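You operate a simulated robot arm through the tools that you are given. There is no shell and no other tool.

You are at the controls of a simulated robot arm. One attempt, no reset.

## Task
Tip the nuts into the blue bowl and fold them in slowly.
Fine: wooden stirrer, no streaks, batter not knocked flat; cup and stirrer back; the PLAIN bowl stays untouched. Set down upright: orange cup, wooden stirrer.

The check looks at the end state, three seconds after you hand in, the way a careful person would. Anything else that was tipped, shoved, dropped, spilled or broken makes it a failure. Flat cloth is picked up by pressing the open fingertips on it (5 to 10 N) and closing them slowly along it; thin cloth reads only 2 to 8 mm in the jaws.

## Robot
A 7-joint arm with a two-finger parallel gripper, fixed in place. Base frame: the origin is at the foot of the arm, x ahead of it, y to its left, z up; the work surface is at about z = 86. Readings come in cm, rad, newtons and seconds.
With the tool pointing down near the work surface it reaches from about 30 to 74 cm from the base axis. Its first joint turns from -2.007 to 2.007 rad. Payload 3.91 kg.
Tool frame: the origin (TCP) lies between the finger pads and is the grasp point; the fingertips stand 3 cm ahead of it; z points along the fingers, y is the line along which they close. Largest opening 11 cm; finger width 2, thickness 1; the body of the gripper, 4.8 by 11.2 cm, starts 5.5 cm behind the TCP.
Orientation is told as [roll, pitch, yaw] about the base's x, y, z axes, in that order, counted from this pose: with the fingers straight down and closing along the base's y, the tool's x points along the base's -x, its y along +y and its z along -z.

## Interface
- The arm moves only by the tool send_rows. Its argument "motion" is a list of rows, each an object (a shift or turn left out is 0, a gripper value left out holds the last) with "slide": the shift along the tool's x, y, z in cm, a list of three; "dr": the turn, a rotation vector about the tool's x, y, z in rad, a list of three; "jaw": the gripper command, from -1 (shut) to 1 (fully open), values between in proportion. In form: [{"slide": [x, y, z], "dr": [ax, ay, az], "jaw": jaw}, ...]. A call has 1 to 20 rows; each row is the pose to reach, as a shift and turn from the pose commanded when the call began, along the tool's axes at that moment. Each row takes 0.2 s and may step no farther than 5 cm and 0.15 rad from the row before; otherwise, or with a gripper value out of range, the whole call is refused. A pose out of reach is approached as far as the arm can. The call stops where the force on the tool passes 40 N (or 10 N more than at its start, if that is more) or the arm is blocked; 0.2 s more then pass. Each finger travels about 10.8 cm/s and halts on what it meets, pressing with about 21 N; the grip force reading is that of the motor and also rises with nothing between the fingers. The clock runs only during rows and for 0.2 s after the last one: add rows that repeat a pose to give the fingers time. The reply holds the time, the measured pose of the TCP, the force on the tool along the base axes, the opening and the grip force, in the units named above and with some noise, with the torque about the TCP (base axes, N m) and any sound that the robot's microphone picked up.
- Cameras (640 x 400 px; columns grow to the right, rows downward): "scene" is fixed at [40.03, -50.18, 168.43]; the picture's right is [1.00, -0.05, 0.00], its down [-0.03, -0.54, -0.84] and it looks along [0.04, 0.84, -0.54] (base axes); focal length 342 px, centre (320, 200). "wrist" rides on the gripper at [7.2, 1.7, -10.3] in the tool frame; the picture's right is [-0.23, 0.97, 0.00], its down [-0.76, -0.18, -0.62] and it looks along [-0.61, -0.14, 0.78] (tool axes); focal length 222 px, centre (320, 200). There is no depth. A picture from a camera that has moved, and an enlarged one, comes with that camera's place and axes in the base frame and with its lens.
- grab_frame(camera): a new picture of that camera. It takes no simulated time.
- slide_trunk(by): slides the trunk up (or, below 0, down) by that many cm; the arm rides with it, the base frame stays. It gives what a move gives, with no picture.
- inspect(camera, box): a new picture of the part [left, top, right, bottom] of that camera's present view, enlarged. It takes no simulated time.
- hand_in(): hands the job in; it is judged then, once.

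Nothing tells you positions but the pictures and the camera data. Unless the task says otherwise, let go and move clear before handing in.

The tools are called after ">>>" as name(argument=value, ...) on one line, values as JSON. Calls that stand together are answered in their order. send_rows: Moves the arm, as the interface text tells. Its arguments: {"type":"object","properties":{"motion":{"type":"array","items":{"type":"object","properties":{"slide":{"type":"array","items":{"type":"number"}},"dr":{"type":"array","items":{"type":"number"}},"jaw":{"type":"number"}}}}},"required":["motion"]} The other tools are called the same way: slide_trunk (by) slides the trunk up or down; grab_frame (camera) takes a picture; inspect (camera, box) takes an enlarged picture of a part of a camera's view; hand_in () hands the job in.

At the start:

```text
t: 0.0
tool_pos: [32.56, 33.91, 133.96]
tool_rot: [0.0, 0.0, 0.001]
wrist_force: [-0.3, 0.1, -0.7]
wrist_torque: [0.0, 0.0, -0.02]
width: 11.02
finger_force: 0.1
trunk travel left (down, up): [-87.5, 11.5]
```

scene: 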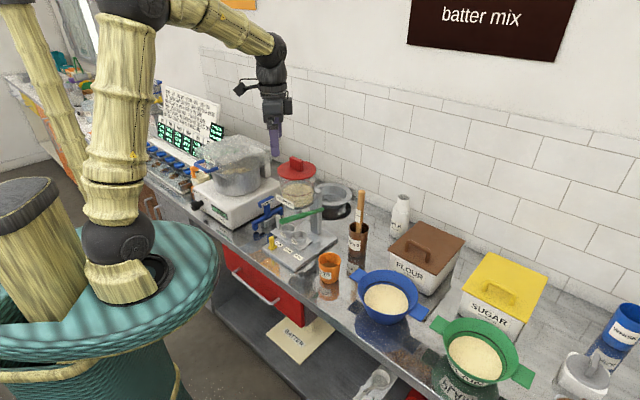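
wrist: 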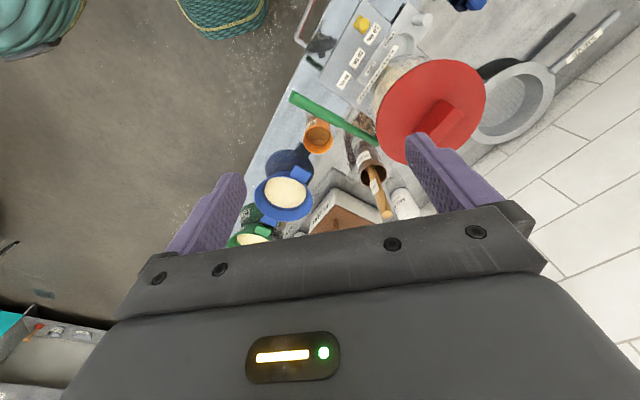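

I see a counter with an orange cup, a blue bowl and a green bowl with batter, and a wooden stirrer standing in a brown holder. I'll enlarge the parts of the scene before moving anything.

>>> inspect(camera="scene", box=[300, 170, 460, 340])

>>> inspect(camera="scene", box=[400, 230, 640, 400])

>>> inspect(camera="scene", box=[140, 80, 380, 290])

>>> inspect(camera="wrist", box=[220, 80, 460, 260])

```text
2.35 times, centred on (380, 255) of scene
camera zoom: at [40.03, -50.18, 168.43], right [1.0, -0.05, 0.0], down [-0.03, -0.54, -0.84], along [0.04, 0.84, -0.54], focal length 805 px, centre (179, 71)
```

zoom: 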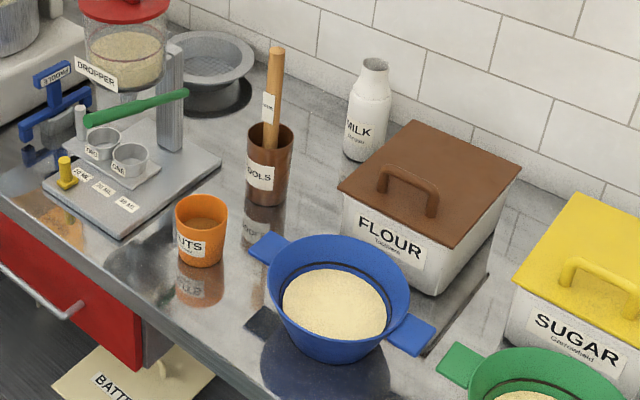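

```text
2.35 times, centred on (520, 315) of scene
camera zoom: at [40.03, -50.18, 168.43], right [1.0, -0.05, 0.0], down [-0.03, -0.54, -0.84], along [0.04, 0.84, -0.54], focal length 805 px, centre (-151, -71)
```

zoom: 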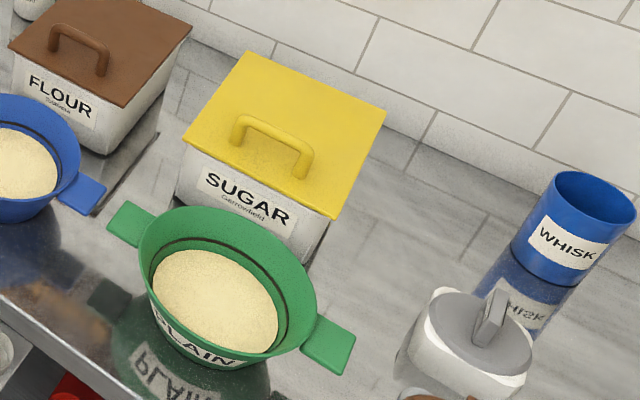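

```text
1.90 times, centred on (260, 185) of scene
camera zoom: at [40.03, -50.18, 168.43], right [1.0, -0.05, 0.0], down [-0.03, -0.54, -0.84], along [0.04, 0.84, -0.54], focal length 652 px, centre (434, 229)
```

zoom: 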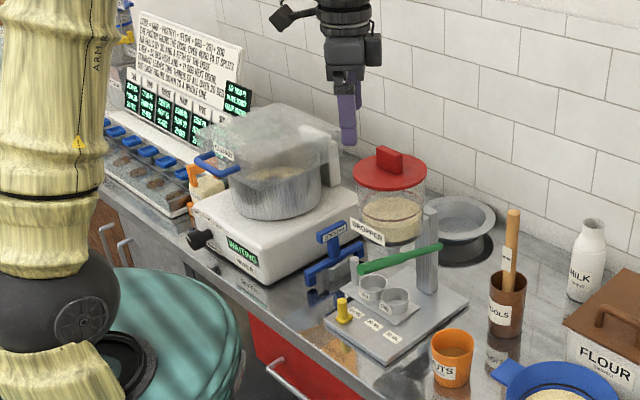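

```text
2.22 times, centred on (340, 170) of wrist
camera zoom: at [25.29, 35.68, 144.33], right [0.23, 0.97, 0.0], down [0.76, -0.18, 0.62], along [0.61, -0.14, -0.78], focal length 494 px, centre (276, 267)
```

zoom: 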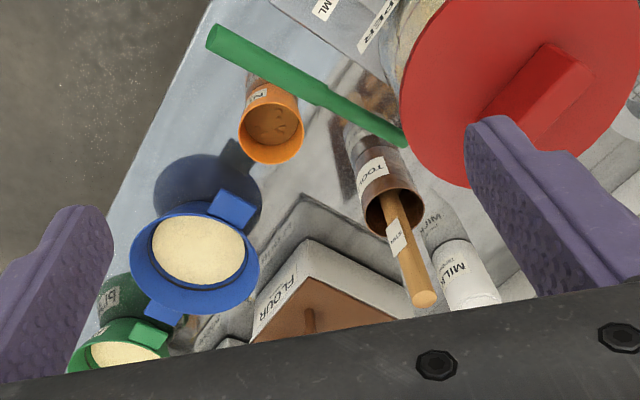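

The cup is near (46, 30), the blue bowl near (61, 17) and the stirrer holder near (58, 42). The counter runs diagonally in the base frame. Before planning I'll read the sign and labels more closely.

>>> inspect(camera="scene", box=[150, 80, 230, 160])

>>> inspect(camera="scene", box=[340, 180, 400, 260])

>>> inspect(camera="scene", box=[310, 240, 440, 330])

>>> inspect(camera="scene", box=[220, 160, 350, 280])

>>> inspect(camera="scene", box=[380, 0, 640, 80])

>>> inspect(camera="scene", box=[250, 300, 420, 400])

```text
5.00 times, centred on (190, 120) of scene
camera zoom: at [40.03, -50.18, 168.43], right [1.0, -0.05, 0.0], down [-0.03, -0.54, -0.84], along [0.04, 0.84, -0.54], focal length 1710 px, centre (970, 600)
```

zoom: 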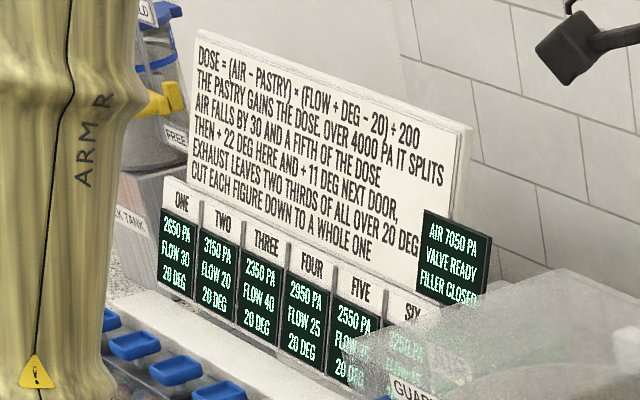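

```text
5.00 times, centred on (370, 220) of scene
camera zoom: at [40.03, -50.18, 168.43], right [1.0, -0.05, 0.0], down [-0.03, -0.54, -0.84], along [0.04, 0.84, -0.54], focal length 1710 px, centre (70, 100)
```

zoom: 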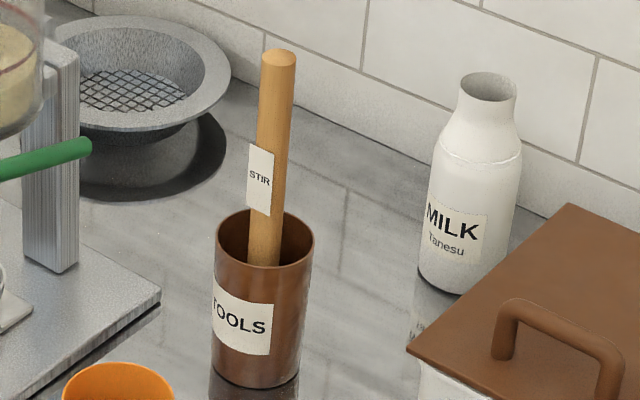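

```text
4.44 times, centred on (375, 285) of scene
camera zoom: at [40.03, -50.18, 168.43], right [1.0, -0.05, 0.0], down [-0.03, -0.54, -0.84], along [0.04, 0.84, -0.54], focal length 1520 px, centre (76, -178)
```

zoom: 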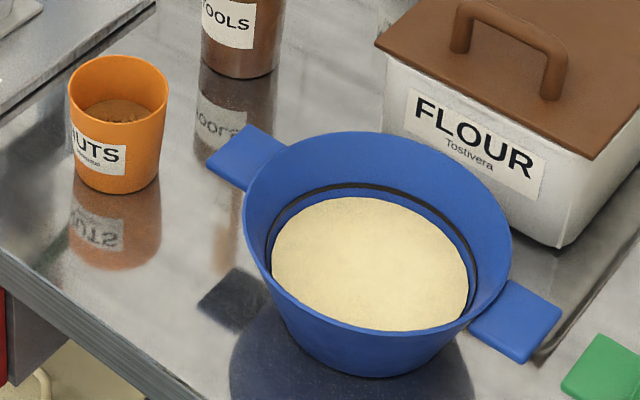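

```text
3.33 times, centred on (285, 220) of scene
camera zoom: at [40.03, -50.18, 168.43], right [1.0, -0.05, 0.0], down [-0.03, -0.54, -0.84], along [0.04, 0.84, -0.54], focal length 1140 px, centre (437, 133)
```

zoom: 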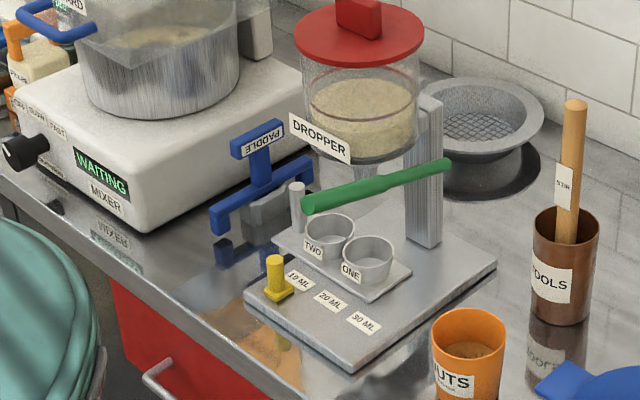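

```text
2.46 times, centred on (510, 40) of scene
camera zoom: at [40.03, -50.18, 168.43], right [1.0, -0.05, 0.0], down [-0.03, -0.54, -0.84], along [0.04, 0.84, -0.54], focal length 842 px, centre (-148, 594)
```

zoom: 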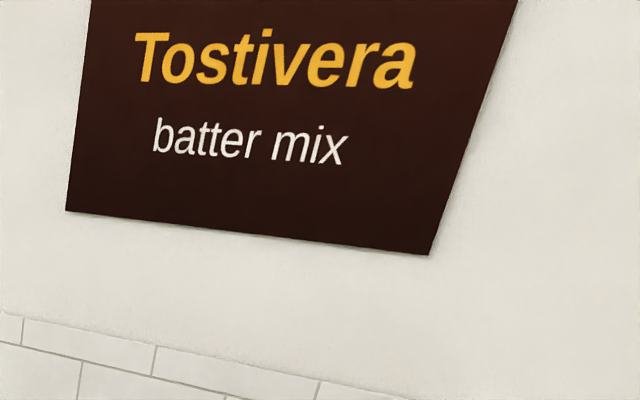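

```text
3.76 times, centred on (335, 350) of scene
camera zoom: at [40.03, -50.18, 168.43], right [1.0, -0.05, 0.0], down [-0.03, -0.54, -0.84], along [0.04, 0.84, -0.54], focal length 1288 px, centre (264, -365)
```

zoom: 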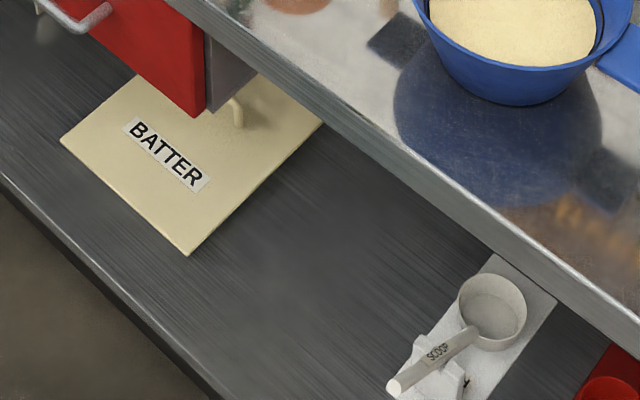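

The sign and mixer belong to other equipment, and the only stirrer in the holder is labelled STIR. I'll turn the tool to face along the cup's direction and drop a little, which gives the wrist camera a closer view of cup and bowl.

>>> send_rows(motion=[{"slide": [-0.7, -2.4, 2], "dr": [0, 0, -0.116]}, {"slide": [-1.4, -4.8, 4], "dr": [0, 0, -0.232]}, {"slide": [-2.1, -7.2, 6], "dr": [0, 0, -0.348]}, {"slide": [-2.8, -9.6, 8], "dr": [0, 0, -0.464]}, {"slide": [-3.4, -12, 10], "dr": [0, 0, -0.58]}, {"slide": [-3.4, -12, 10], "dr": [0, 0, -0.58]}])

>>> grab_frame(camera="wrist")

>>> grab_frame(camera="scene")

```text
t: 1.4
tool_pos: [35.9, 21.76, 123.99]
tool_rot: [-0.001, 0.0, 0.581]
wrist_force: [-0.1, 0.1, -0.4]
wrist_torque: [-0.01, -0.02, -0.03]
width: 11.01
finger_force: 0.1
trunk travel left (down, up): [-87.5, 11.5]
```

```text
taken
camera wrist: at [28.81, 19.3, 134.3], right [-0.35, 0.94, 0.0], down [0.73, 0.27, 0.62], along [0.59, 0.22, -0.78], focal length 222 px, centre (320, 200)
```

wrist: 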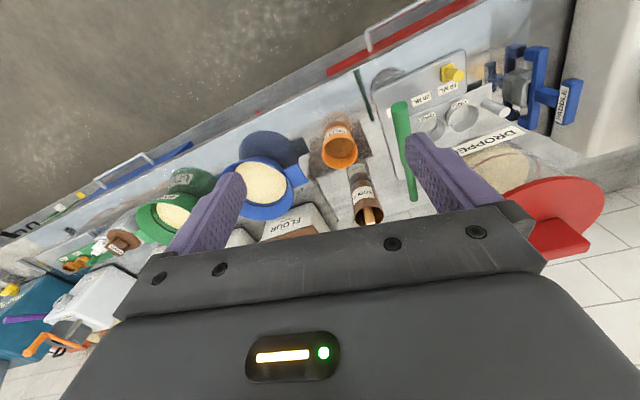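

```text
taken
```

scene: 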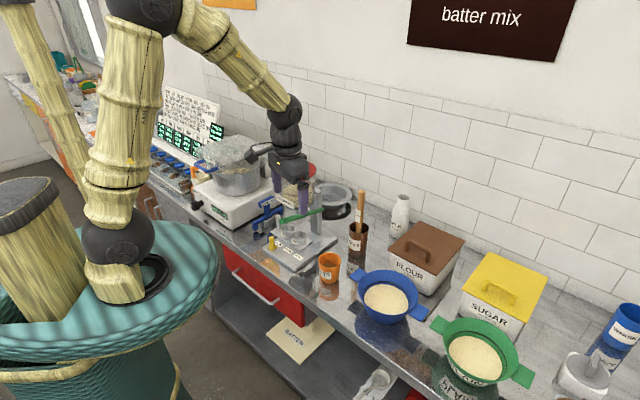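

The arm moved as commanded. I'll enlarge the wrist view to pin down the cup and bowl.

>>> inspect(camera="wrist", box=[200, 100, 420, 250])

```text
2.67 times, centred on (310, 175) of wrist
camera zoom: at [28.81, 19.3, 134.3], right [-0.35, 0.94, 0.0], down [0.73, 0.27, 0.62], along [0.59, 0.22, -0.78], focal length 592 px, centre (347, 267)
```

zoom: 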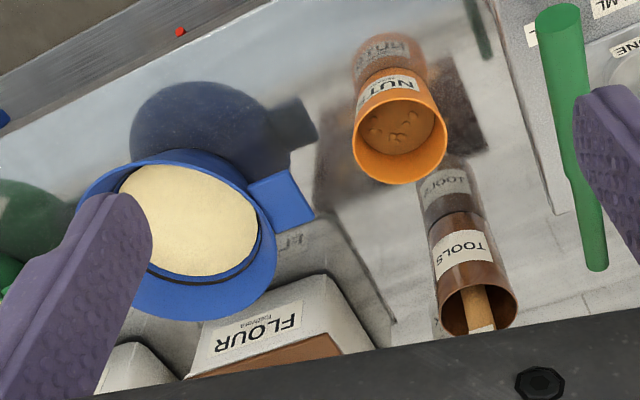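

The cup rim centre is at about (46.5, 30.4, 93.8). The blue bowl centre is at about (62, 16.3), with its rim at about 93.7 and the batter near 90.5. I'll test in free air how far the tool can tilt outward above the cup.

>>> send_rows(motion=[{"slide": [-1.7, 0.18, 0.5], "dr": [0, -0.14, 0]}, {"slide": [-3.4, 0.36, 1], "dr": [0, -0.28, 0]}, {"slide": [-5.1, 0.54, 1.5], "dr": [0, -0.42, 0]}, {"slide": [-6.8, 0.72, 2], "dr": [0, -0.56, 0]}, {"slide": [-8.5, 0.9, 2.5], "dr": [0, -0.7, 0]}, {"slide": [-10.2, 1.08, 3], "dr": [0, -0.84, 0]}, {"slide": [-11.9, 1.26, 3.5], "dr": [0, -0.98, 0]}, {"slide": [-13.6, 1.42, 4], "dr": [0, -1.1, 0]}, {"slide": [-13.6, 1.42, 4], "dr": [0, -1.1, 0]}])

>>> grab_frame(camera="scene")

>>> grab_frame(camera="wrist")

```text
t: 3.4
tool_pos: [46.47, 30.59, 119.92]
tool_rot: [0.001, -1.1, 0.579]
wrist_force: [-0.8, 0.2, 0.0]
wrist_torque: [0.01, -0.01, 0.01]
width: 11.01
finger_force: 0.1
trunk travel left (down, up): [-87.5, 11.5]
```

```text
taken
```

scene: 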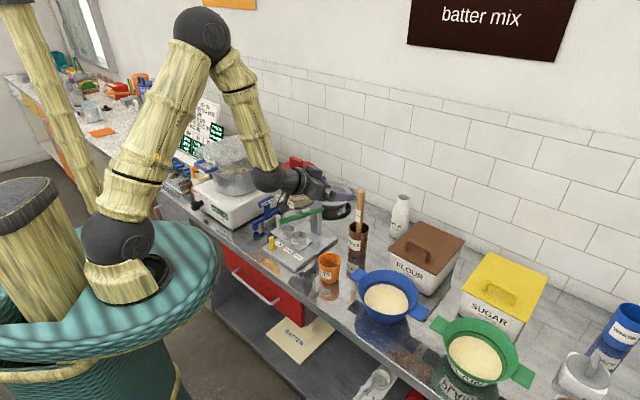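

```text
taken
camera wrist: at [35.09, 25.12, 118.26], right [-0.45, 0.87, 0.2], down [-0.08, -0.26, 0.96], along [0.89, 0.41, 0.19], focal length 222 px, centre (320, 200)
```

wrist: 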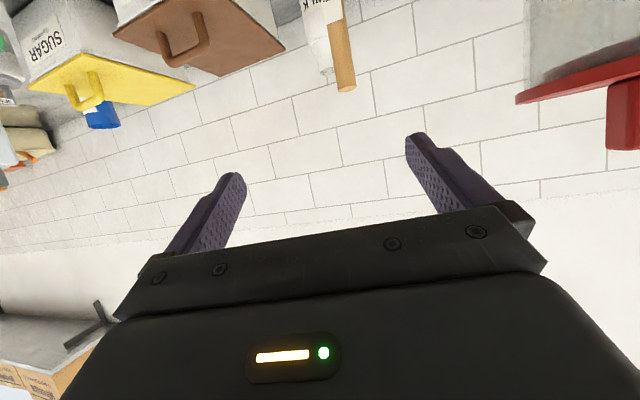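

Tilting outward works. I'll test the roll range in free air, since I need about 130° of roll to pour.

>>> send_rows(motion=[{"dr": [0, 0, 0.145]}, {"dr": [0, 0, 0.29]}, {"dr": [0, 0, 0.435]}, {"dr": [0, 0, 0.58]}, {"dr": [0, 0, 0.725]}, {"dr": [0, 0, 0.87]}, {"dr": [0, 0, 1.015]}, {"dr": [0, 0, 1.16]}, {"dr": [0, 0, 1.305]}, {"dr": [0, 0, 1.45]}, {"dr": [0, 0, 1.595]}, {"dr": [0, 0, 1.74]}, {"dr": [0, 0, 1.885]}, {"dr": [0, 0, 2.03]}, {"dr": [0, 0, 2.175]}, {"dr": [0, 0, 2.32]}, {"dr": [0, 0, 2.465]}, {"dr": [0, 0, 2.61]}, {"dr": [0, 0, 2.61]}])

>>> grab_frame(camera="scene")

```text
t: 7.4
tool_pos: [46.4, 30.6, 119.98]
tool_rot: [0.782, 0.877, -1.65]
wrist_force: [-0.1, 0.4, -0.9]
wrist_torque: [-0.01, -0.02, -0.06]
width: 10.98
finger_force: 0.1
trunk travel left (down, up): [-87.5, 11.5]
```

```text
taken
```

scene: 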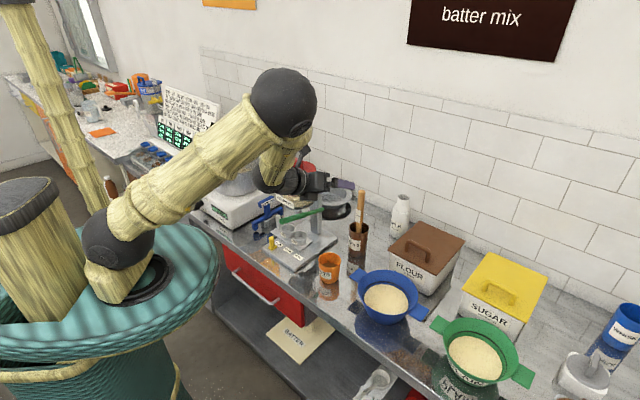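

Positive roll of 2.6 rad is reachable, but the elbow swings outward to get there. I'll go back and test the negative direction, in case it keeps the elbow better placed.

>>> send_rows(motion=[{"dr": [0, 0, -0.145]}, {"dr": [0, 0, -0.29]}, {"dr": [0, 0, -0.435]}, {"dr": [0, 0, -0.58]}, {"dr": [0, 0, -0.725]}, {"dr": [0, 0, -0.87]}, {"dr": [0, 0, -1.015]}, {"dr": [0, 0, -1.16]}, {"dr": [0, 0, -1.305]}, {"dr": [0, 0, -1.45]}, {"dr": [0, 0, -1.595]}, {"dr": [0, 0, -1.74]}, {"dr": [0, 0, -1.885]}, {"dr": [0, 0, -2.03]}, {"dr": [0, 0, -2.175]}, {"dr": [0, 0, -2.32]}, {"dr": [0, 0, -2.465]}, {"dr": [0, 0, -2.61]}, {"dr": [0, 0, -2.61]}])

>>> send_rows(motion=[{"dr": [0, 0, -0.145]}, {"dr": [0, 0, -0.29]}, {"dr": [0, 0, -0.435]}, {"dr": [0, 0, -0.58]}, {"dr": [0, 0, -0.725]}, {"dr": [0, 0, -0.87]}, {"dr": [0, 0, -1.015]}, {"dr": [0, 0, -1.16]}, {"dr": [0, 0, -1.305]}, {"dr": [0, 0, -1.45]}, {"dr": [0, 0, -1.595]}, {"dr": [0, 0, -1.74]}, {"dr": [0, 0, -1.885]}, {"dr": [0, 0, -2.03]}, {"dr": [0, 0, -2.175]}, {"dr": [0, 0, -2.32]}, {"dr": [0, 0, -2.465]}, {"dr": [0, 0, -2.61]}, {"dr": [0, 0, -2.61]}])

>>> grab_frame(camera="scene")

```text
t: 11.4
tool_pos: [46.57, 30.78, 120.01]
tool_rot: [-0.005, -1.101, 0.582]
wrist_force: [-0.2, 0.1, 0.2]
wrist_torque: [0.0, -0.04, 0.02]
width: 11.0
finger_force: 0.1
trunk travel left (down, up): [-87.5, 11.5]
```

```text
t: 15.4
tool_pos: [46.63, 30.7, 120.01]
tool_rot: [-0.783, 0.878, 2.811]
wrist_force: [-0.4, 0.5, -0.6]
wrist_torque: [-0.02, 0.01, 0.05]
width: 10.99
finger_force: 0.0
trunk travel left (down, up): [-87.5, 11.5]
```

```text
taken
```

scene: 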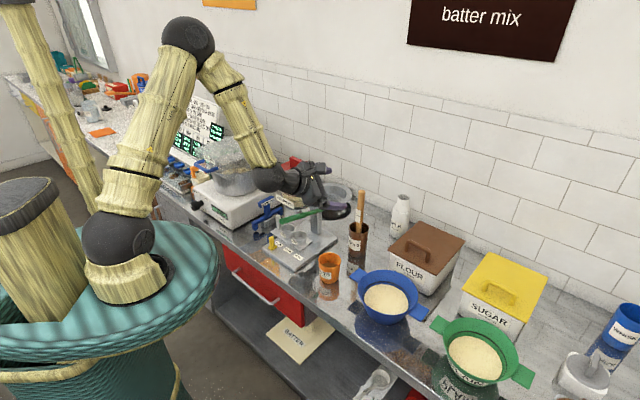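

Negative roll keeps the elbow well placed, so I'll pour that way. I'll roll back and move to a pre-grasp pose about 12 cm behind the cup along the approach line, with the tool tilted 0.9 rad.

>>> send_rows(motion=[{"dr": [0, 0, 0.145]}, {"dr": [0, 0, 0.29]}, {"dr": [0, 0, 0.435]}, {"dr": [0, 0, 0.58]}, {"dr": [0, 0, 0.725]}, {"dr": [0, 0, 0.87]}, {"dr": [0, 0, 1.015]}, {"dr": [0, 0, 1.16]}, {"dr": [0, 0, 1.305]}, {"dr": [0, 0, 1.45]}, {"dr": [0, 0, 1.595]}, {"dr": [0, 0, 1.74]}, {"dr": [0, 0, 1.885]}, {"dr": [0, 0, 2.03]}, {"dr": [0, 0, 2.175]}, {"dr": [0, 0, 2.32]}, {"dr": [0, 0, 2.465]}, {"dr": [0, 0, 2.61]}, {"dr": [0, 0, 2.61]}])

>>> send_rows(motion=[{"dr": [0, 0.1, 0], "jaw": 0.7}, {"dr": [0, 0.2, 0], "jaw": 0.7}, {"dr": [0, 0.2, 0], "jaw": 0.7}])

```text
t: 19.4
tool_pos: [46.57, 30.66, 119.94]
tool_rot: [0.004, -1.1, 0.576]
wrist_force: [-0.7, 0.4, -0.6]
wrist_torque: [-0.01, -0.01, 0.03]
width: 11.01
finger_force: 0.1
trunk travel left (down, up): [-87.5, 11.5]
```

```text
t: 20.2
tool_pos: [46.63, 30.76, 119.87]
tool_rot: [0.001, -0.9, 0.579]
wrist_force: [-0.2, -0.1, 0.2]
wrist_torque: [-0.01, 0.01, 0.02]
width: 9.33
finger_force: 0.1
trunk travel left (down, up): [-87.5, 11.5]
```

Now I'll descend to the pre-grasp pose and check the alignment with the wrist camera.

>>> send_rows(motion=[{"slide": [3.8, -0.03, 0.96]}, {"slide": [7.6, -0.07, 1.92]}, {"slide": [11.4, -0.1, 2.89]}, {"slide": [15.2, -0.13, 3.85]}, {"slide": [19.0, -0.17, 4.8]}, {"slide": [22.8, -0.2, 5.77]}, {"slide": [22.8, -0.2, 5.77]}])

>>> grab_frame(camera="wrist")

>>> grab_frame(camera="scene")

```text
t: 21.8
tool_pos: [38.61, 25.02, 98.45]
tool_rot: [-0.002, -0.901, 0.579]
wrist_force: [1.1, -0.4, -0.4]
wrist_torque: [-0.01, 0.0, -0.02]
width: 9.34
finger_force: 0.0
trunk travel left (down, up): [-87.5, 11.5]
```

```text
taken
camera wrist: at [27.14, 19.52, 99.24], right [-0.42, 0.89, 0.18], down [0.08, -0.16, 0.98], along [0.91, 0.42, -0.01], focal length 222 px, centre (320, 200)
```

wrist: 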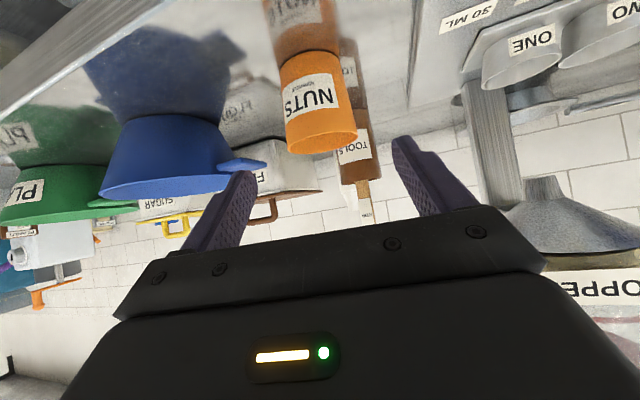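

```text
taken
```

scene: 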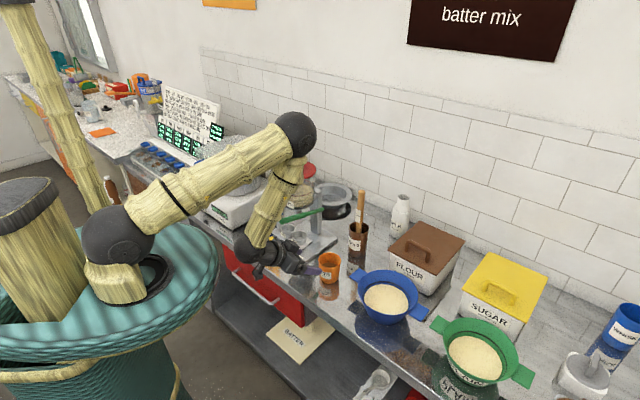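

The cup sits almost centred between the fingers. I'll enlarge the view to measure the sideways offset before closing in.

>>> inspect(camera="wrist", box=[220, 0, 460, 200])

>>> inspect(camera="scene", box=[220, 220, 420, 340])

```text
2.00 times, centred on (340, 100) of wrist
camera zoom: at [27.14, 19.52, 99.24], right [-0.42, 0.89, 0.18], down [0.08, -0.16, 0.98], along [0.91, 0.42, -0.01], focal length 444 px, centre (280, 400)
```

zoom: 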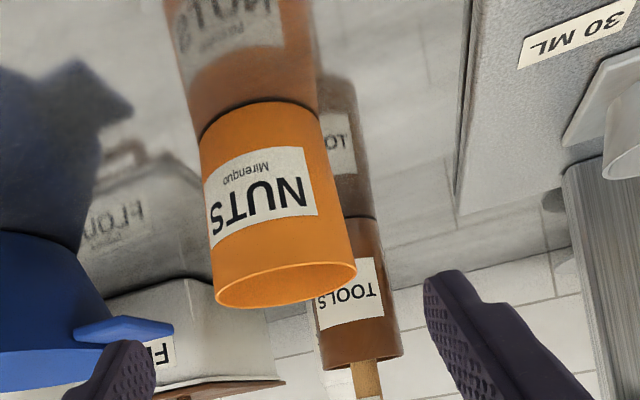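

```text
3.20 times, centred on (320, 280) of scene
camera zoom: at [40.03, -50.18, 168.43], right [1.0, -0.05, 0.0], down [-0.03, -0.54, -0.84], along [0.04, 0.84, -0.54], focal length 1095 px, centre (320, -56)
```

zoom: 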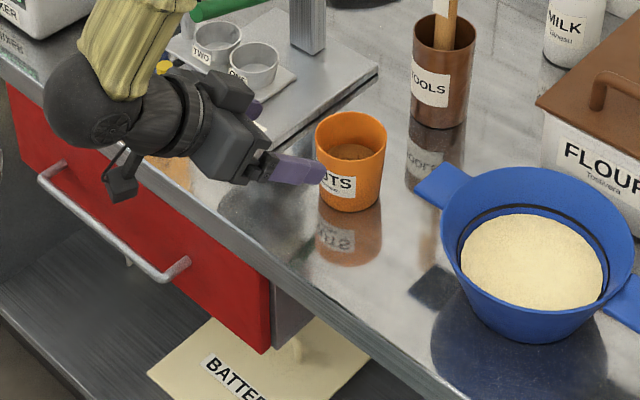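

The offset is only about 2 mm and the camera bracket will clear the counter, so I'll advance along the approach line and take a picture before closing.

>>> send_rows(motion=[{"slide": [0, 0, 2]}, {"slide": [0, 0, 4]}, {"slide": [0, 0, 6]}, {"slide": [0, 0, 7.5]}, {"slide": [0, 0, 9]}, {"slide": [0, 0, 10]}, {"slide": [0, 0, 11]}, {"slide": [0, 0, 12]}, {"slide": [0, 0, 12]}])

>>> grab_frame(camera="wrist")

>>> inspect(camera="scene", box=[220, 200, 420, 340])

```text
t: 23.8
tool_pos: [46.55, 30.28, 91.05]
tool_rot: [0.0, -0.9, 0.581]
wrist_force: [1.0, -0.2, -0.6]
wrist_torque: [0.01, 0.0, -0.01]
width: 9.36
finger_force: 0.0
trunk travel left (down, up): [-87.5, 11.5]
```

```text
taken
camera wrist: at [34.98, 24.78, 91.84], right [-0.42, 0.89, 0.18], down [0.09, -0.16, 0.98], along [0.91, 0.42, -0.01], focal length 222 px, centre (320, 200)
```

wrist: 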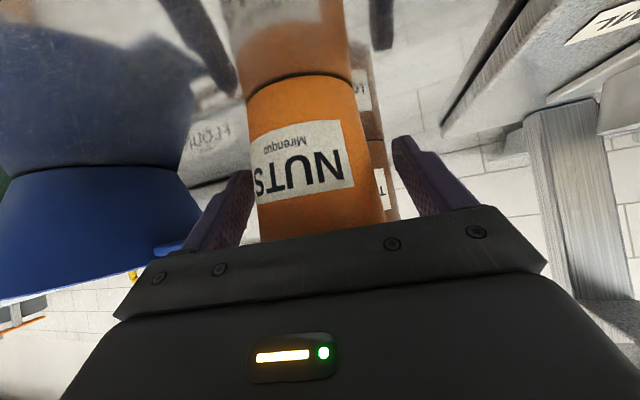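

```text
2.86 times, centred on (320, 270) of scene
camera zoom: at [40.03, -50.18, 168.43], right [1.0, -0.05, 0.0], down [-0.03, -0.54, -0.84], along [0.04, 0.84, -0.54], focal length 977 px, centre (320, 0)
```

zoom: 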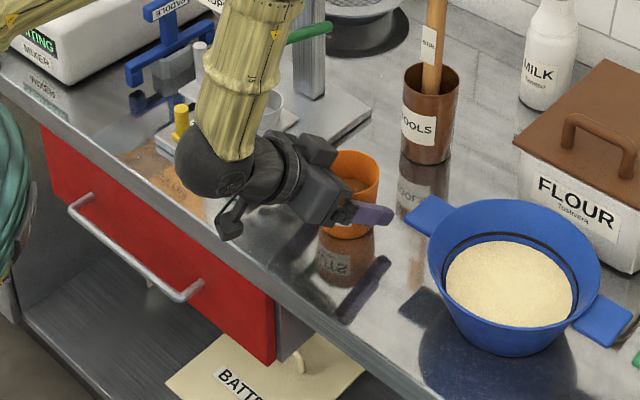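

The cup is centred between the fingers, so I'll close gently and check the grip.

>>> send_rows(motion=[{"jaw": 0.55}, {"jaw": 0.4}, {"jaw": 0.3}, {"jaw": 0.22}, {"jaw": 0.15}, {"jaw": 0.08}, {"jaw": 0.0}, {"jaw": -0.1}, {"jaw": -0.2}, {"jaw": -0.2}, {"jaw": -0.2}])

>>> grab_frame(camera="wrist")

>>> inspect(camera="scene", box=[270, 210, 400, 310])

```text
t: 26.2
tool_pos: [46.32, 30.26, 91.06]
tool_rot: [0.0, -0.9, 0.579]
wrist_force: [0.6, -0.5, 1.1]
wrist_torque: [-0.07, -0.08, 0.01]
width: 6.76
finger_force: 21.2
trunk travel left (down, up): [-87.5, 11.5]
```

```text
taken
camera wrist: at [34.98, 24.78, 91.85], right [-0.42, 0.89, 0.18], down [0.09, -0.16, 0.98], along [0.91, 0.42, -0.01], focal length 222 px, centre (320, 200)
```

wrist: 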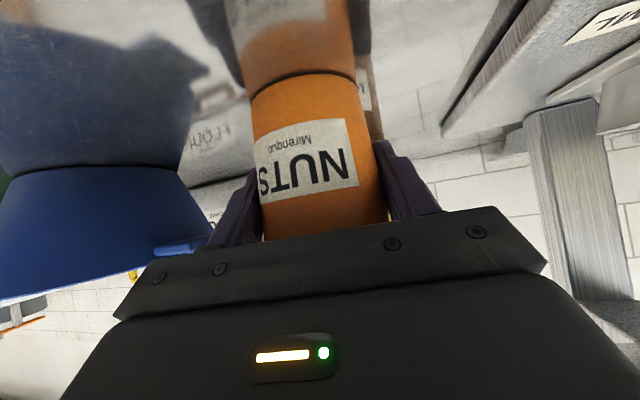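

```text
4.00 times, centred on (335, 260) of scene
camera zoom: at [40.03, -50.18, 168.43], right [1.0, -0.05, 0.0], down [-0.03, -0.54, -0.84], along [0.04, 0.84, -0.54], focal length 1368 px, centre (260, -40)
```

zoom: 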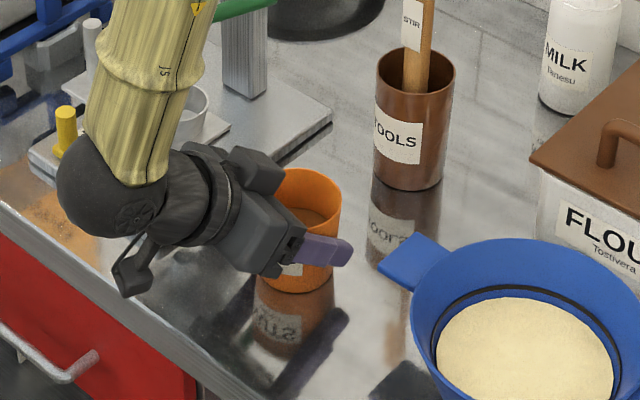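

The cup is held at 6.76 cm with 21 N. I'll lift it straight up slowly.

>>> send_rows(motion=[{"slide": [-0.4, 0, -0.31]}, {"slide": [-1.2, 0, -0.93]}, {"slide": [-2.35, 0, -1.86]}, {"slide": [-3.9, 0, -3.1]}, {"slide": [-5.5, 0, -4.35]}, {"slide": [-7.05, 0, -5.6]}, {"slide": [-8.6, 0, -6.84]}, {"slide": [-10.2, 0, -8.08]}, {"slide": [-11.75, 0, -9.32]}, {"slide": [-11.75, 0, -9.32]}])

>>> grab_frame(camera="scene")

>>> grab_frame(camera="wrist")

```text
t: 28.4
tool_pos: [46.53, 30.38, 105.97]
tool_rot: [-0.001, -0.899, 0.579]
wrist_force: [-0.2, 0.5, -0.9]
wrist_torque: [0.02, 0.0, -0.02]
width: 6.89
finger_force: 21.5
trunk travel left (down, up): [-87.5, 11.5]
```

```text
taken
```

scene: 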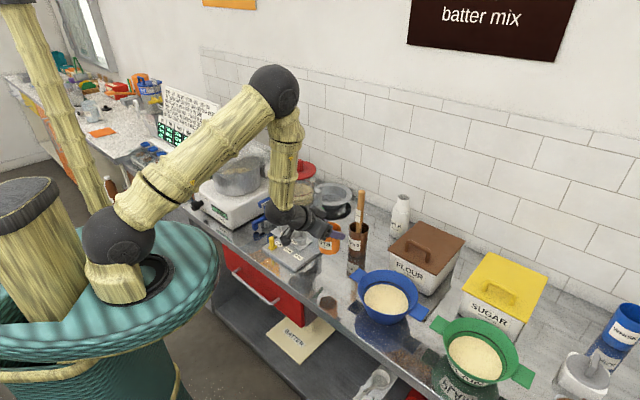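

```text
taken
camera wrist: at [35.05, 24.83, 106.8], right [-0.42, 0.89, 0.18], down [0.09, -0.16, 0.98], along [0.91, 0.42, -0.01], focal length 222 px, centre (320, 200)
```

wrist: 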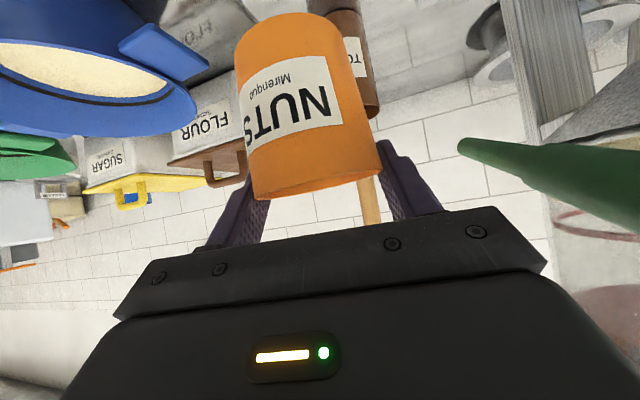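

The cup came up, but it may sit lower in the grip than before. I'll look closely before going on.

>>> inspect(camera="wrist", box=[180, 0, 480, 230])

>>> inspect(camera="scene", box=[270, 190, 400, 320])

```text
1.74 times, centred on (330, 115) of wrist
camera zoom: at [35.05, 24.83, 106.8], right [-0.42, 0.89, 0.18], down [0.09, -0.16, 0.98], along [0.91, 0.42, -0.01], focal length 386 px, centre (303, 348)
```

zoom: 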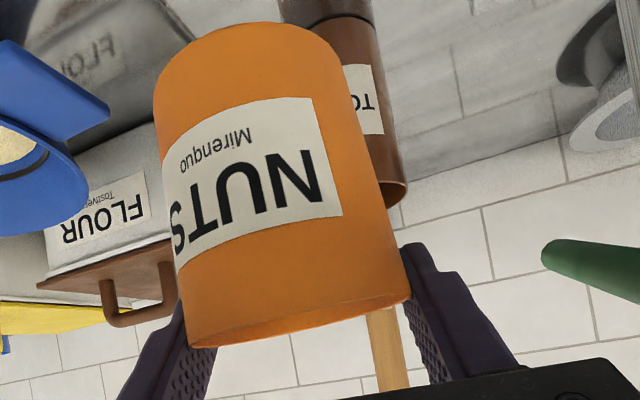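

```text
3.08 times, centred on (335, 255) of scene
camera zoom: at [40.03, -50.18, 168.43], right [1.0, -0.05, 0.0], down [-0.03, -0.54, -0.84], along [0.04, 0.84, -0.54], focal length 1052 px, centre (274, 31)
```

zoom: 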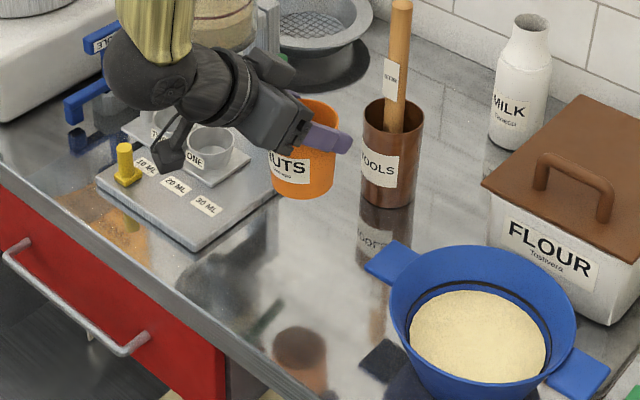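

The cup has slipped down about 2.5 cm in the grip. I'll check whether it's still slipping by moving straight back down, which is safe either way.

>>> send_rows(motion=[{"slide": [0.4, 0, 0.31], "jaw": -1}])

>>> inspect(camera="wrist", box=[180, 0, 480, 230])

```text
t: 28.8
tool_pos: [46.66, 30.38, 105.54]
tool_rot: [0.001, -0.901, 0.578]
wrist_force: [0.4, 0.6, -1.4]
wrist_torque: [0.01, 0.0, 0.03]
width: 6.88
finger_force: 21.2
trunk travel left (down, up): [-87.5, 11.5]
```

```text
1.74 times, centred on (330, 115) of wrist
camera zoom: at [35.04, 24.86, 106.34], right [-0.42, 0.89, 0.18], down [0.09, -0.16, 0.98], along [0.91, 0.42, -0.01], focal length 386 px, centre (303, 348)
```

zoom: 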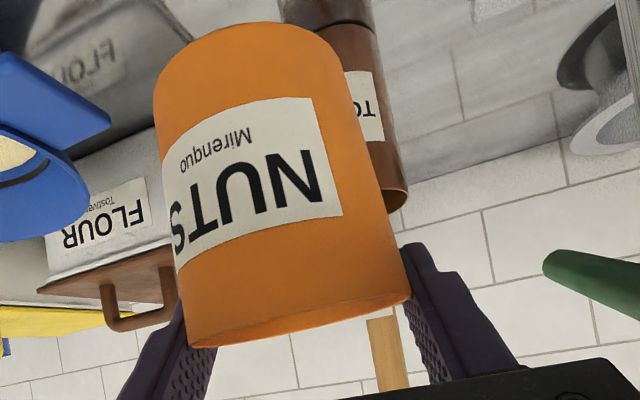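

It's stable now, but held only by the top of the rim. I'll lower it straight back to the counter to regrasp it deeper.

>>> send_rows(motion=[{"slide": [0.8, 0, 0.62]}, {"slide": [1.8, 0, 1.43]}, {"slide": [3.0, 0, 2.38]}, {"slide": [4.2, 0, 3.33]}, {"slide": [5.4, 0, 4.28]}, {"slide": [6.6, 0, 5.24]}, {"slide": [7.5, 0, 5.95]}, {"slide": [8.2, 0, 6.5]}, {"slide": [8.7, 0, 6.9]}, {"slide": [8.7, 0, 6.9]}])

>>> grab_frame(camera="wrist")

>>> inspect(camera="scene", box=[270, 210, 400, 310])

```text
t: 31.0
tool_pos: [46.59, 30.43, 94.42]
tool_rot: [0.0, -0.9, 0.579]
wrist_force: [-0.9, -0.6, -1.5]
wrist_torque: [0.01, 0.0, 0.02]
width: 6.9
finger_force: 20.9
trunk travel left (down, up): [-87.5, 11.5]
```

```text
taken
camera wrist: at [35.07, 24.88, 95.16], right [-0.42, 0.89, 0.18], down [0.08, -0.16, 0.98], along [0.91, 0.42, -0.01], focal length 222 px, centre (320, 200)
```

wrist: 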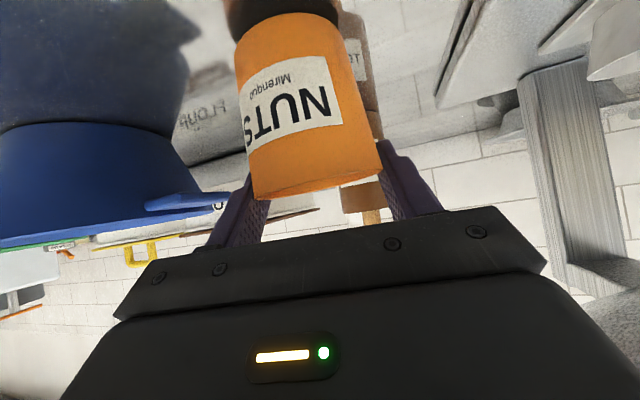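

```text
4.00 times, centred on (335, 260) of scene
camera zoom: at [40.03, -50.18, 168.43], right [1.0, -0.05, 0.0], down [-0.03, -0.54, -0.84], along [0.04, 0.84, -0.54], focal length 1368 px, centre (260, -40)
```

zoom: 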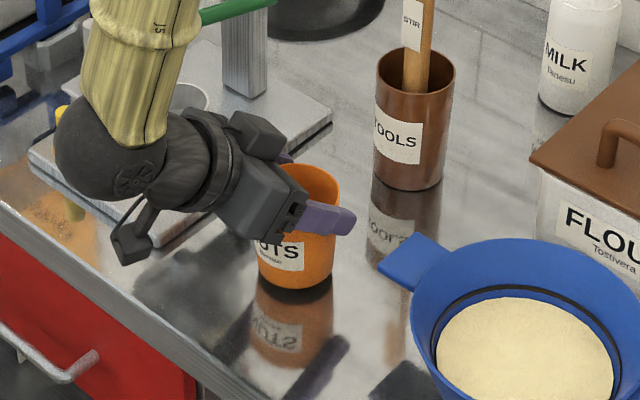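

The cup bottom is within about 1 cm of the counter. I'll lower the rest slowly and watch the force.

>>> send_rows(motion=[{"slide": [0.12, 0, 0.09]}, {"slide": [0.24, 0, 0.19]}, {"slide": [0.36, 0, 0.28]}, {"slide": [0.47, 0, 0.37]}])

>>> send_rows(motion=[{"slide": [0.08, 0, 0.06]}, {"slide": [0.16, 0, 0.12]}, {"slide": [0.24, 0, 0.19]}])

>>> grab_frame(camera="wrist")

```text
t: 32.0
tool_pos: [46.5, 30.31, 93.97]
tool_rot: [-0.001, -0.901, 0.579]
wrist_force: [-0.3, 0.0, -0.2]
wrist_torque: [0.03, -0.03, 0.01]
width: 6.9
finger_force: 21.1
trunk travel left (down, up): [-87.5, 11.5]
```

```text
t: 32.8
tool_pos: [46.67, 30.16, 93.52]
tool_rot: [-0.004, -0.903, 0.579]
wrist_force: [3.2, -4.6, 12.6]
wrist_torque: [-0.02, 0.01, 0.04]
width: 6.93
finger_force: 21.0
trunk travel left (down, up): [-87.5, 11.5]
```

```text
taken
camera wrist: at [35.04, 24.7, 94.32], right [-0.41, 0.89, 0.18], down [0.08, -0.16, 0.98], along [0.91, 0.42, -0.01], focal length 222 px, centre (320, 200)
```

wrist: 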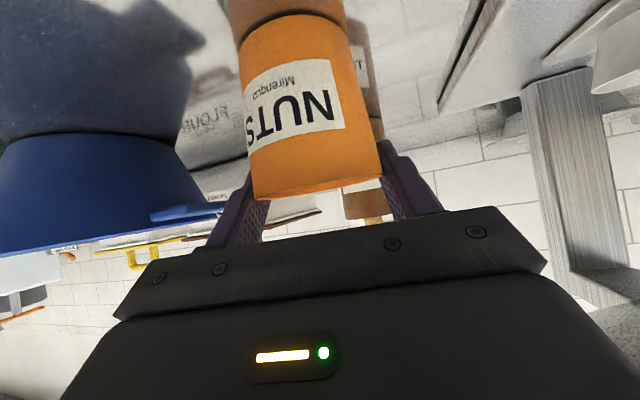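

The cup is down and pressing on the counter with 12 N, without slipping, so friction is good. I'll relieve the pressure, open, go about 3.3 cm deeper, and regrip.

>>> send_rows(motion=[{"slide": [-0.12, 0, -0.09]}, {"slide": [-0.12, 0, -0.09], "jaw": 0.3}, {"slide": [-0.12, 0, -0.09], "jaw": 0.5}, {"slide": [-0.12, 0, -0.09], "jaw": 0.7}, {"slide": [-0.12, 0, -0.09], "jaw": 0.7}])

>>> grab_frame(camera="wrist")

>>> inspect(camera="scene", box=[270, 210, 400, 310])

```text
t: 34.0
tool_pos: [46.61, 30.37, 93.68]
tool_rot: [0.001, -0.901, 0.581]
wrist_force: [0.3, -0.4, -0.1]
wrist_torque: [-0.02, 0.0, 0.01]
width: 9.35
finger_force: 0.1
trunk travel left (down, up): [-87.5, 11.5]
```

```text
taken
camera wrist: at [34.99, 24.82, 94.45], right [-0.42, 0.89, 0.18], down [0.09, -0.16, 0.98], along [0.91, 0.42, -0.01], focal length 222 px, centre (320, 200)
```

wrist: 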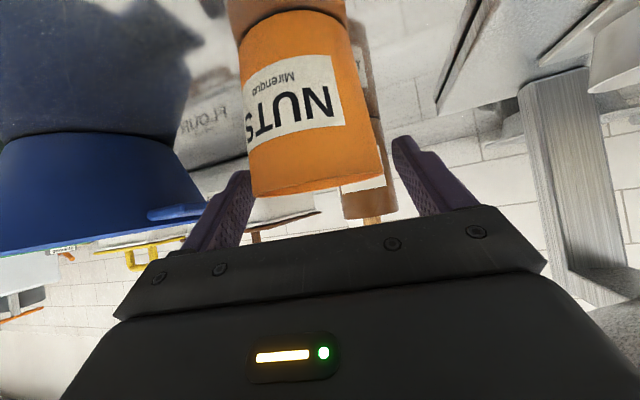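

```text
4.00 times, centred on (335, 260) of scene
camera zoom: at [40.03, -50.18, 168.43], right [1.0, -0.05, 0.0], down [-0.03, -0.54, -0.84], along [0.04, 0.84, -0.54], focal length 1368 px, centre (260, -40)
```

zoom: 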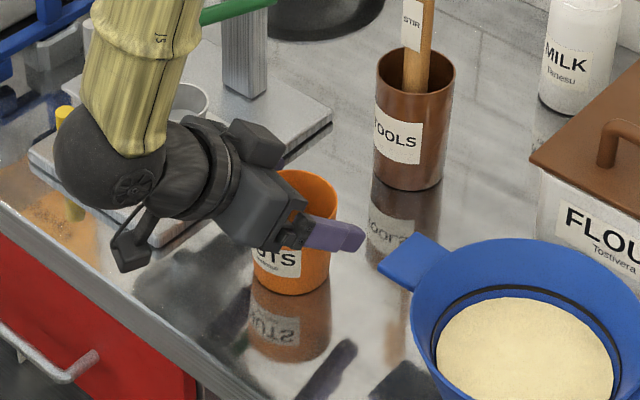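

The cup is upright on the counter but sits about 1.3 cm nearer the robot than the TCP. I'll move back and down so the pads straddle it properly.

>>> send_rows(motion=[{"slide": [0.6, 0, -0.9]}, {"slide": [1.4, 0, -0.4]}, {"slide": [2.2, 0, 0]}, {"slide": [3.0, 0, 0.4]}, {"slide": [3.66, 0, 0.86]}, {"slide": [3.66, 0, 0.86]}])

>>> grab_frame(camera="wrist")

>>> inspect(camera="scene", box=[270, 210, 400, 310])

```text
t: 35.4
tool_pos: [45.1, 29.44, 90.34]
tool_rot: [-0.001, -0.9, 0.578]
wrist_force: [0.0, 0.1, -0.3]
wrist_torque: [0.0, 0.01, -0.02]
width: 9.35
finger_force: 0.0
trunk travel left (down, up): [-87.5, 11.5]
```

```text
taken
camera wrist: at [33.62, 23.96, 91.04], right [-0.42, 0.89, 0.18], down [0.09, -0.16, 0.98], along [0.91, 0.42, -0.01], focal length 222 px, centre (320, 200)
```

wrist: 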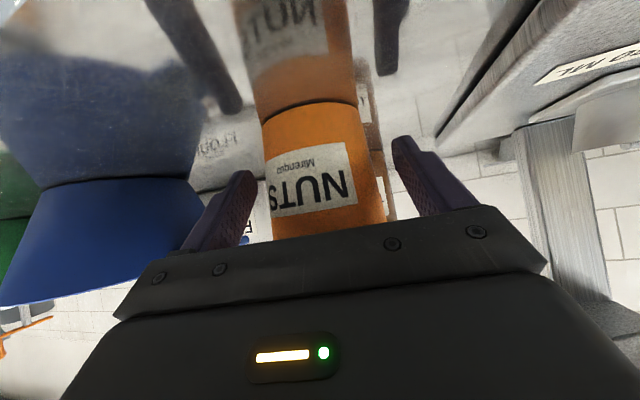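

```text
4.00 times, centred on (335, 260) of scene
camera zoom: at [40.03, -50.18, 168.43], right [1.0, -0.05, 0.0], down [-0.03, -0.54, -0.84], along [0.04, 0.84, -0.54], focal length 1368 px, centre (260, -40)
```

zoom: 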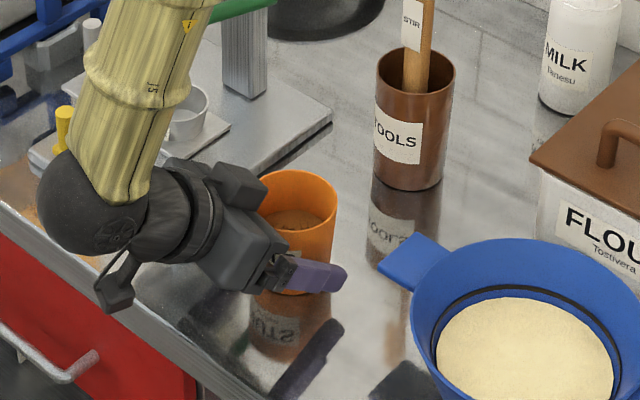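

The cup is now well between the pads with clearance everywhere, so I'll close the fingers again and then lift just slightly to check for slip.

>>> send_rows(motion=[{"jaw": 0.55}, {"jaw": 0.4}, {"jaw": 0.3}, {"jaw": 0.2}, {"jaw": 0.1}, {"jaw": 0.0}, {"jaw": -0.2}, {"jaw": -0.6}, {"jaw": -1}, {"jaw": -1}, {"jaw": -1}, {"jaw": -1}])

>>> inspect(camera="wrist", box=[180, 0, 480, 230])

>>> send_rows(motion=[{"slide": [-0.16, 0, -0.125]}, {"slide": [-0.4, 0, -0.31]}, {"slide": [-0.78, 0, -0.62]}, {"slide": [-1.17, 0, -0.93]}, {"slide": [-1.57, 0, -1.24]}, {"slide": [-1.57, 0, -1.24]}])

>>> inspect(camera="wrist", box=[180, 0, 480, 230])

```text
t: 38.0
tool_pos: [45.13, 29.46, 90.27]
tool_rot: [0.001, -0.902, 0.579]
wrist_force: [0.3, 0.5, 0.2]
wrist_torque: [0.01, -0.02, 0.0]
width: 6.54
finger_force: 20.8
trunk travel left (down, up): [-87.5, 11.5]
```

```text
1.74 times, centred on (330, 115) of wrist
camera zoom: at [33.63, 23.96, 91.05], right [-0.42, 0.89, 0.18], down [0.09, -0.16, 0.98], along [0.91, 0.42, -0.01], focal length 386 px, centre (303, 348)
```

zoom: 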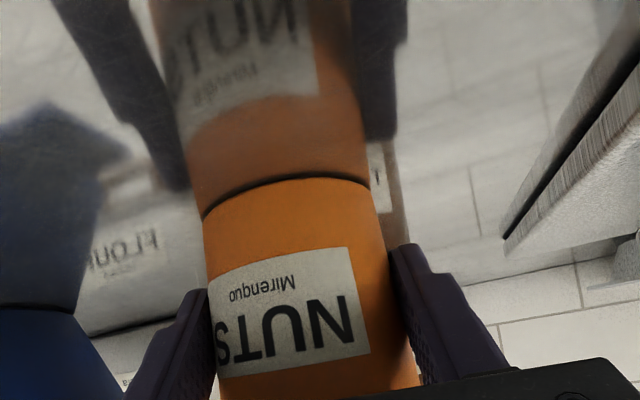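

```text
t: 39.4
tool_pos: [45.12, 29.45, 92.26]
tool_rot: [-0.002, -0.901, 0.579]
wrist_force: [0.6, 0.5, -0.2]
wrist_torque: [0.0, 0.0, 0.01]
width: 6.55
finger_force: 21.3
trunk travel left (down, up): [-87.5, 11.5]
```

```text
1.74 times, centred on (330, 115) of wrist
camera zoom: at [33.57, 24.02, 93.08], right [-0.42, 0.89, 0.18], down [0.09, -0.16, 0.98], along [0.91, 0.42, -0.01], focal length 386 px, centre (303, 348)
```

zoom: 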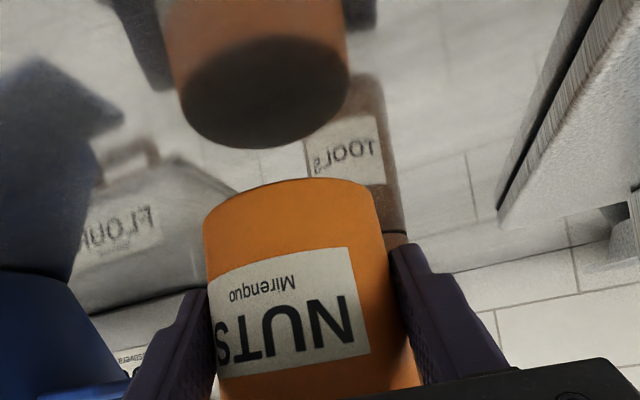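

No slip this time: the width is steady at 6.55 and the picture is unchanged. I'll carry on lifting gently.

>>> send_rows(motion=[{"slide": [-0.4, 0, -0.31]}, {"slide": [-1.2, 0, -0.93]}, {"slide": [-2.2, 0, -1.75]}, {"slide": [-3.2, 0, -2.54]}, {"slide": [-4.2, 0, -3.33]}, {"slide": [-5.2, 0, -4.13]}, {"slide": [-6.2, 0, -4.92]}, {"slide": [-7.2, 0, -5.71]}, {"slide": [-8.2, 0, -6.5]}, {"slide": [-9.2, 0, -7.3]}, {"slide": [-10.0, 0, -7.94]}, {"slide": [-10.4, 0, -8.25]}, {"slide": [-10.4, 0, -8.25]}])

>>> inspect(camera="wrist", box=[180, 0, 480, 230])

>>> inspect(camera="scene", box=[270, 190, 400, 320])

```text
t: 42.2
tool_pos: [45.2, 29.41, 105.49]
tool_rot: [0.0, -0.9, 0.579]
wrist_force: [1.2, 0.0, -0.3]
wrist_torque: [-0.01, 0.0, -0.01]
width: 6.56
finger_force: 21.4
trunk travel left (down, up): [-87.5, 11.5]
```

```text
1.74 times, centred on (330, 115) of wrist
camera zoom: at [33.64, 23.91, 106.31], right [-0.42, 0.89, 0.18], down [0.09, -0.16, 0.98], along [0.91, 0.42, -0.01], focal length 386 px, centre (303, 348)
```

zoom: 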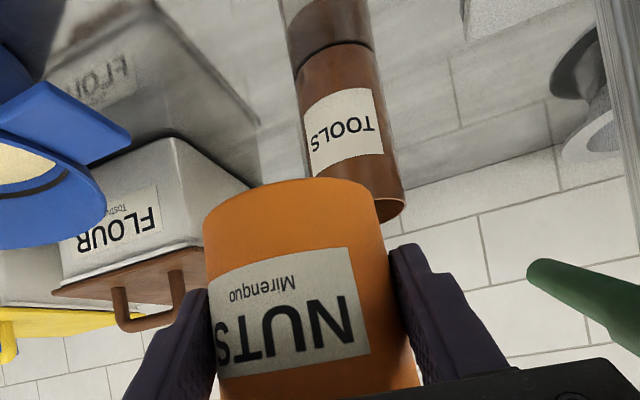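

```text
3.08 times, centred on (335, 255) of scene
camera zoom: at [40.03, -50.18, 168.43], right [1.0, -0.05, 0.0], down [-0.03, -0.54, -0.84], along [0.04, 0.84, -0.54], focal length 1052 px, centre (274, 31)
```

zoom: 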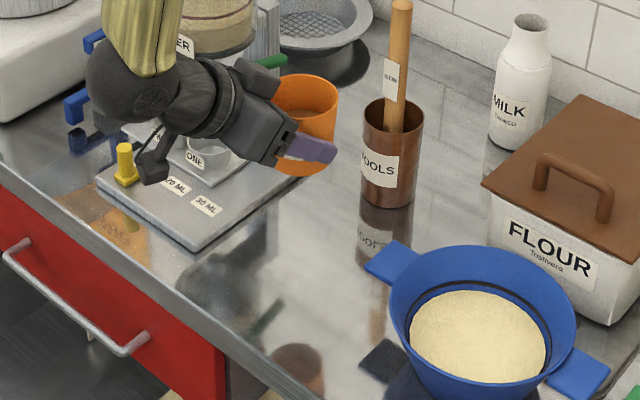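

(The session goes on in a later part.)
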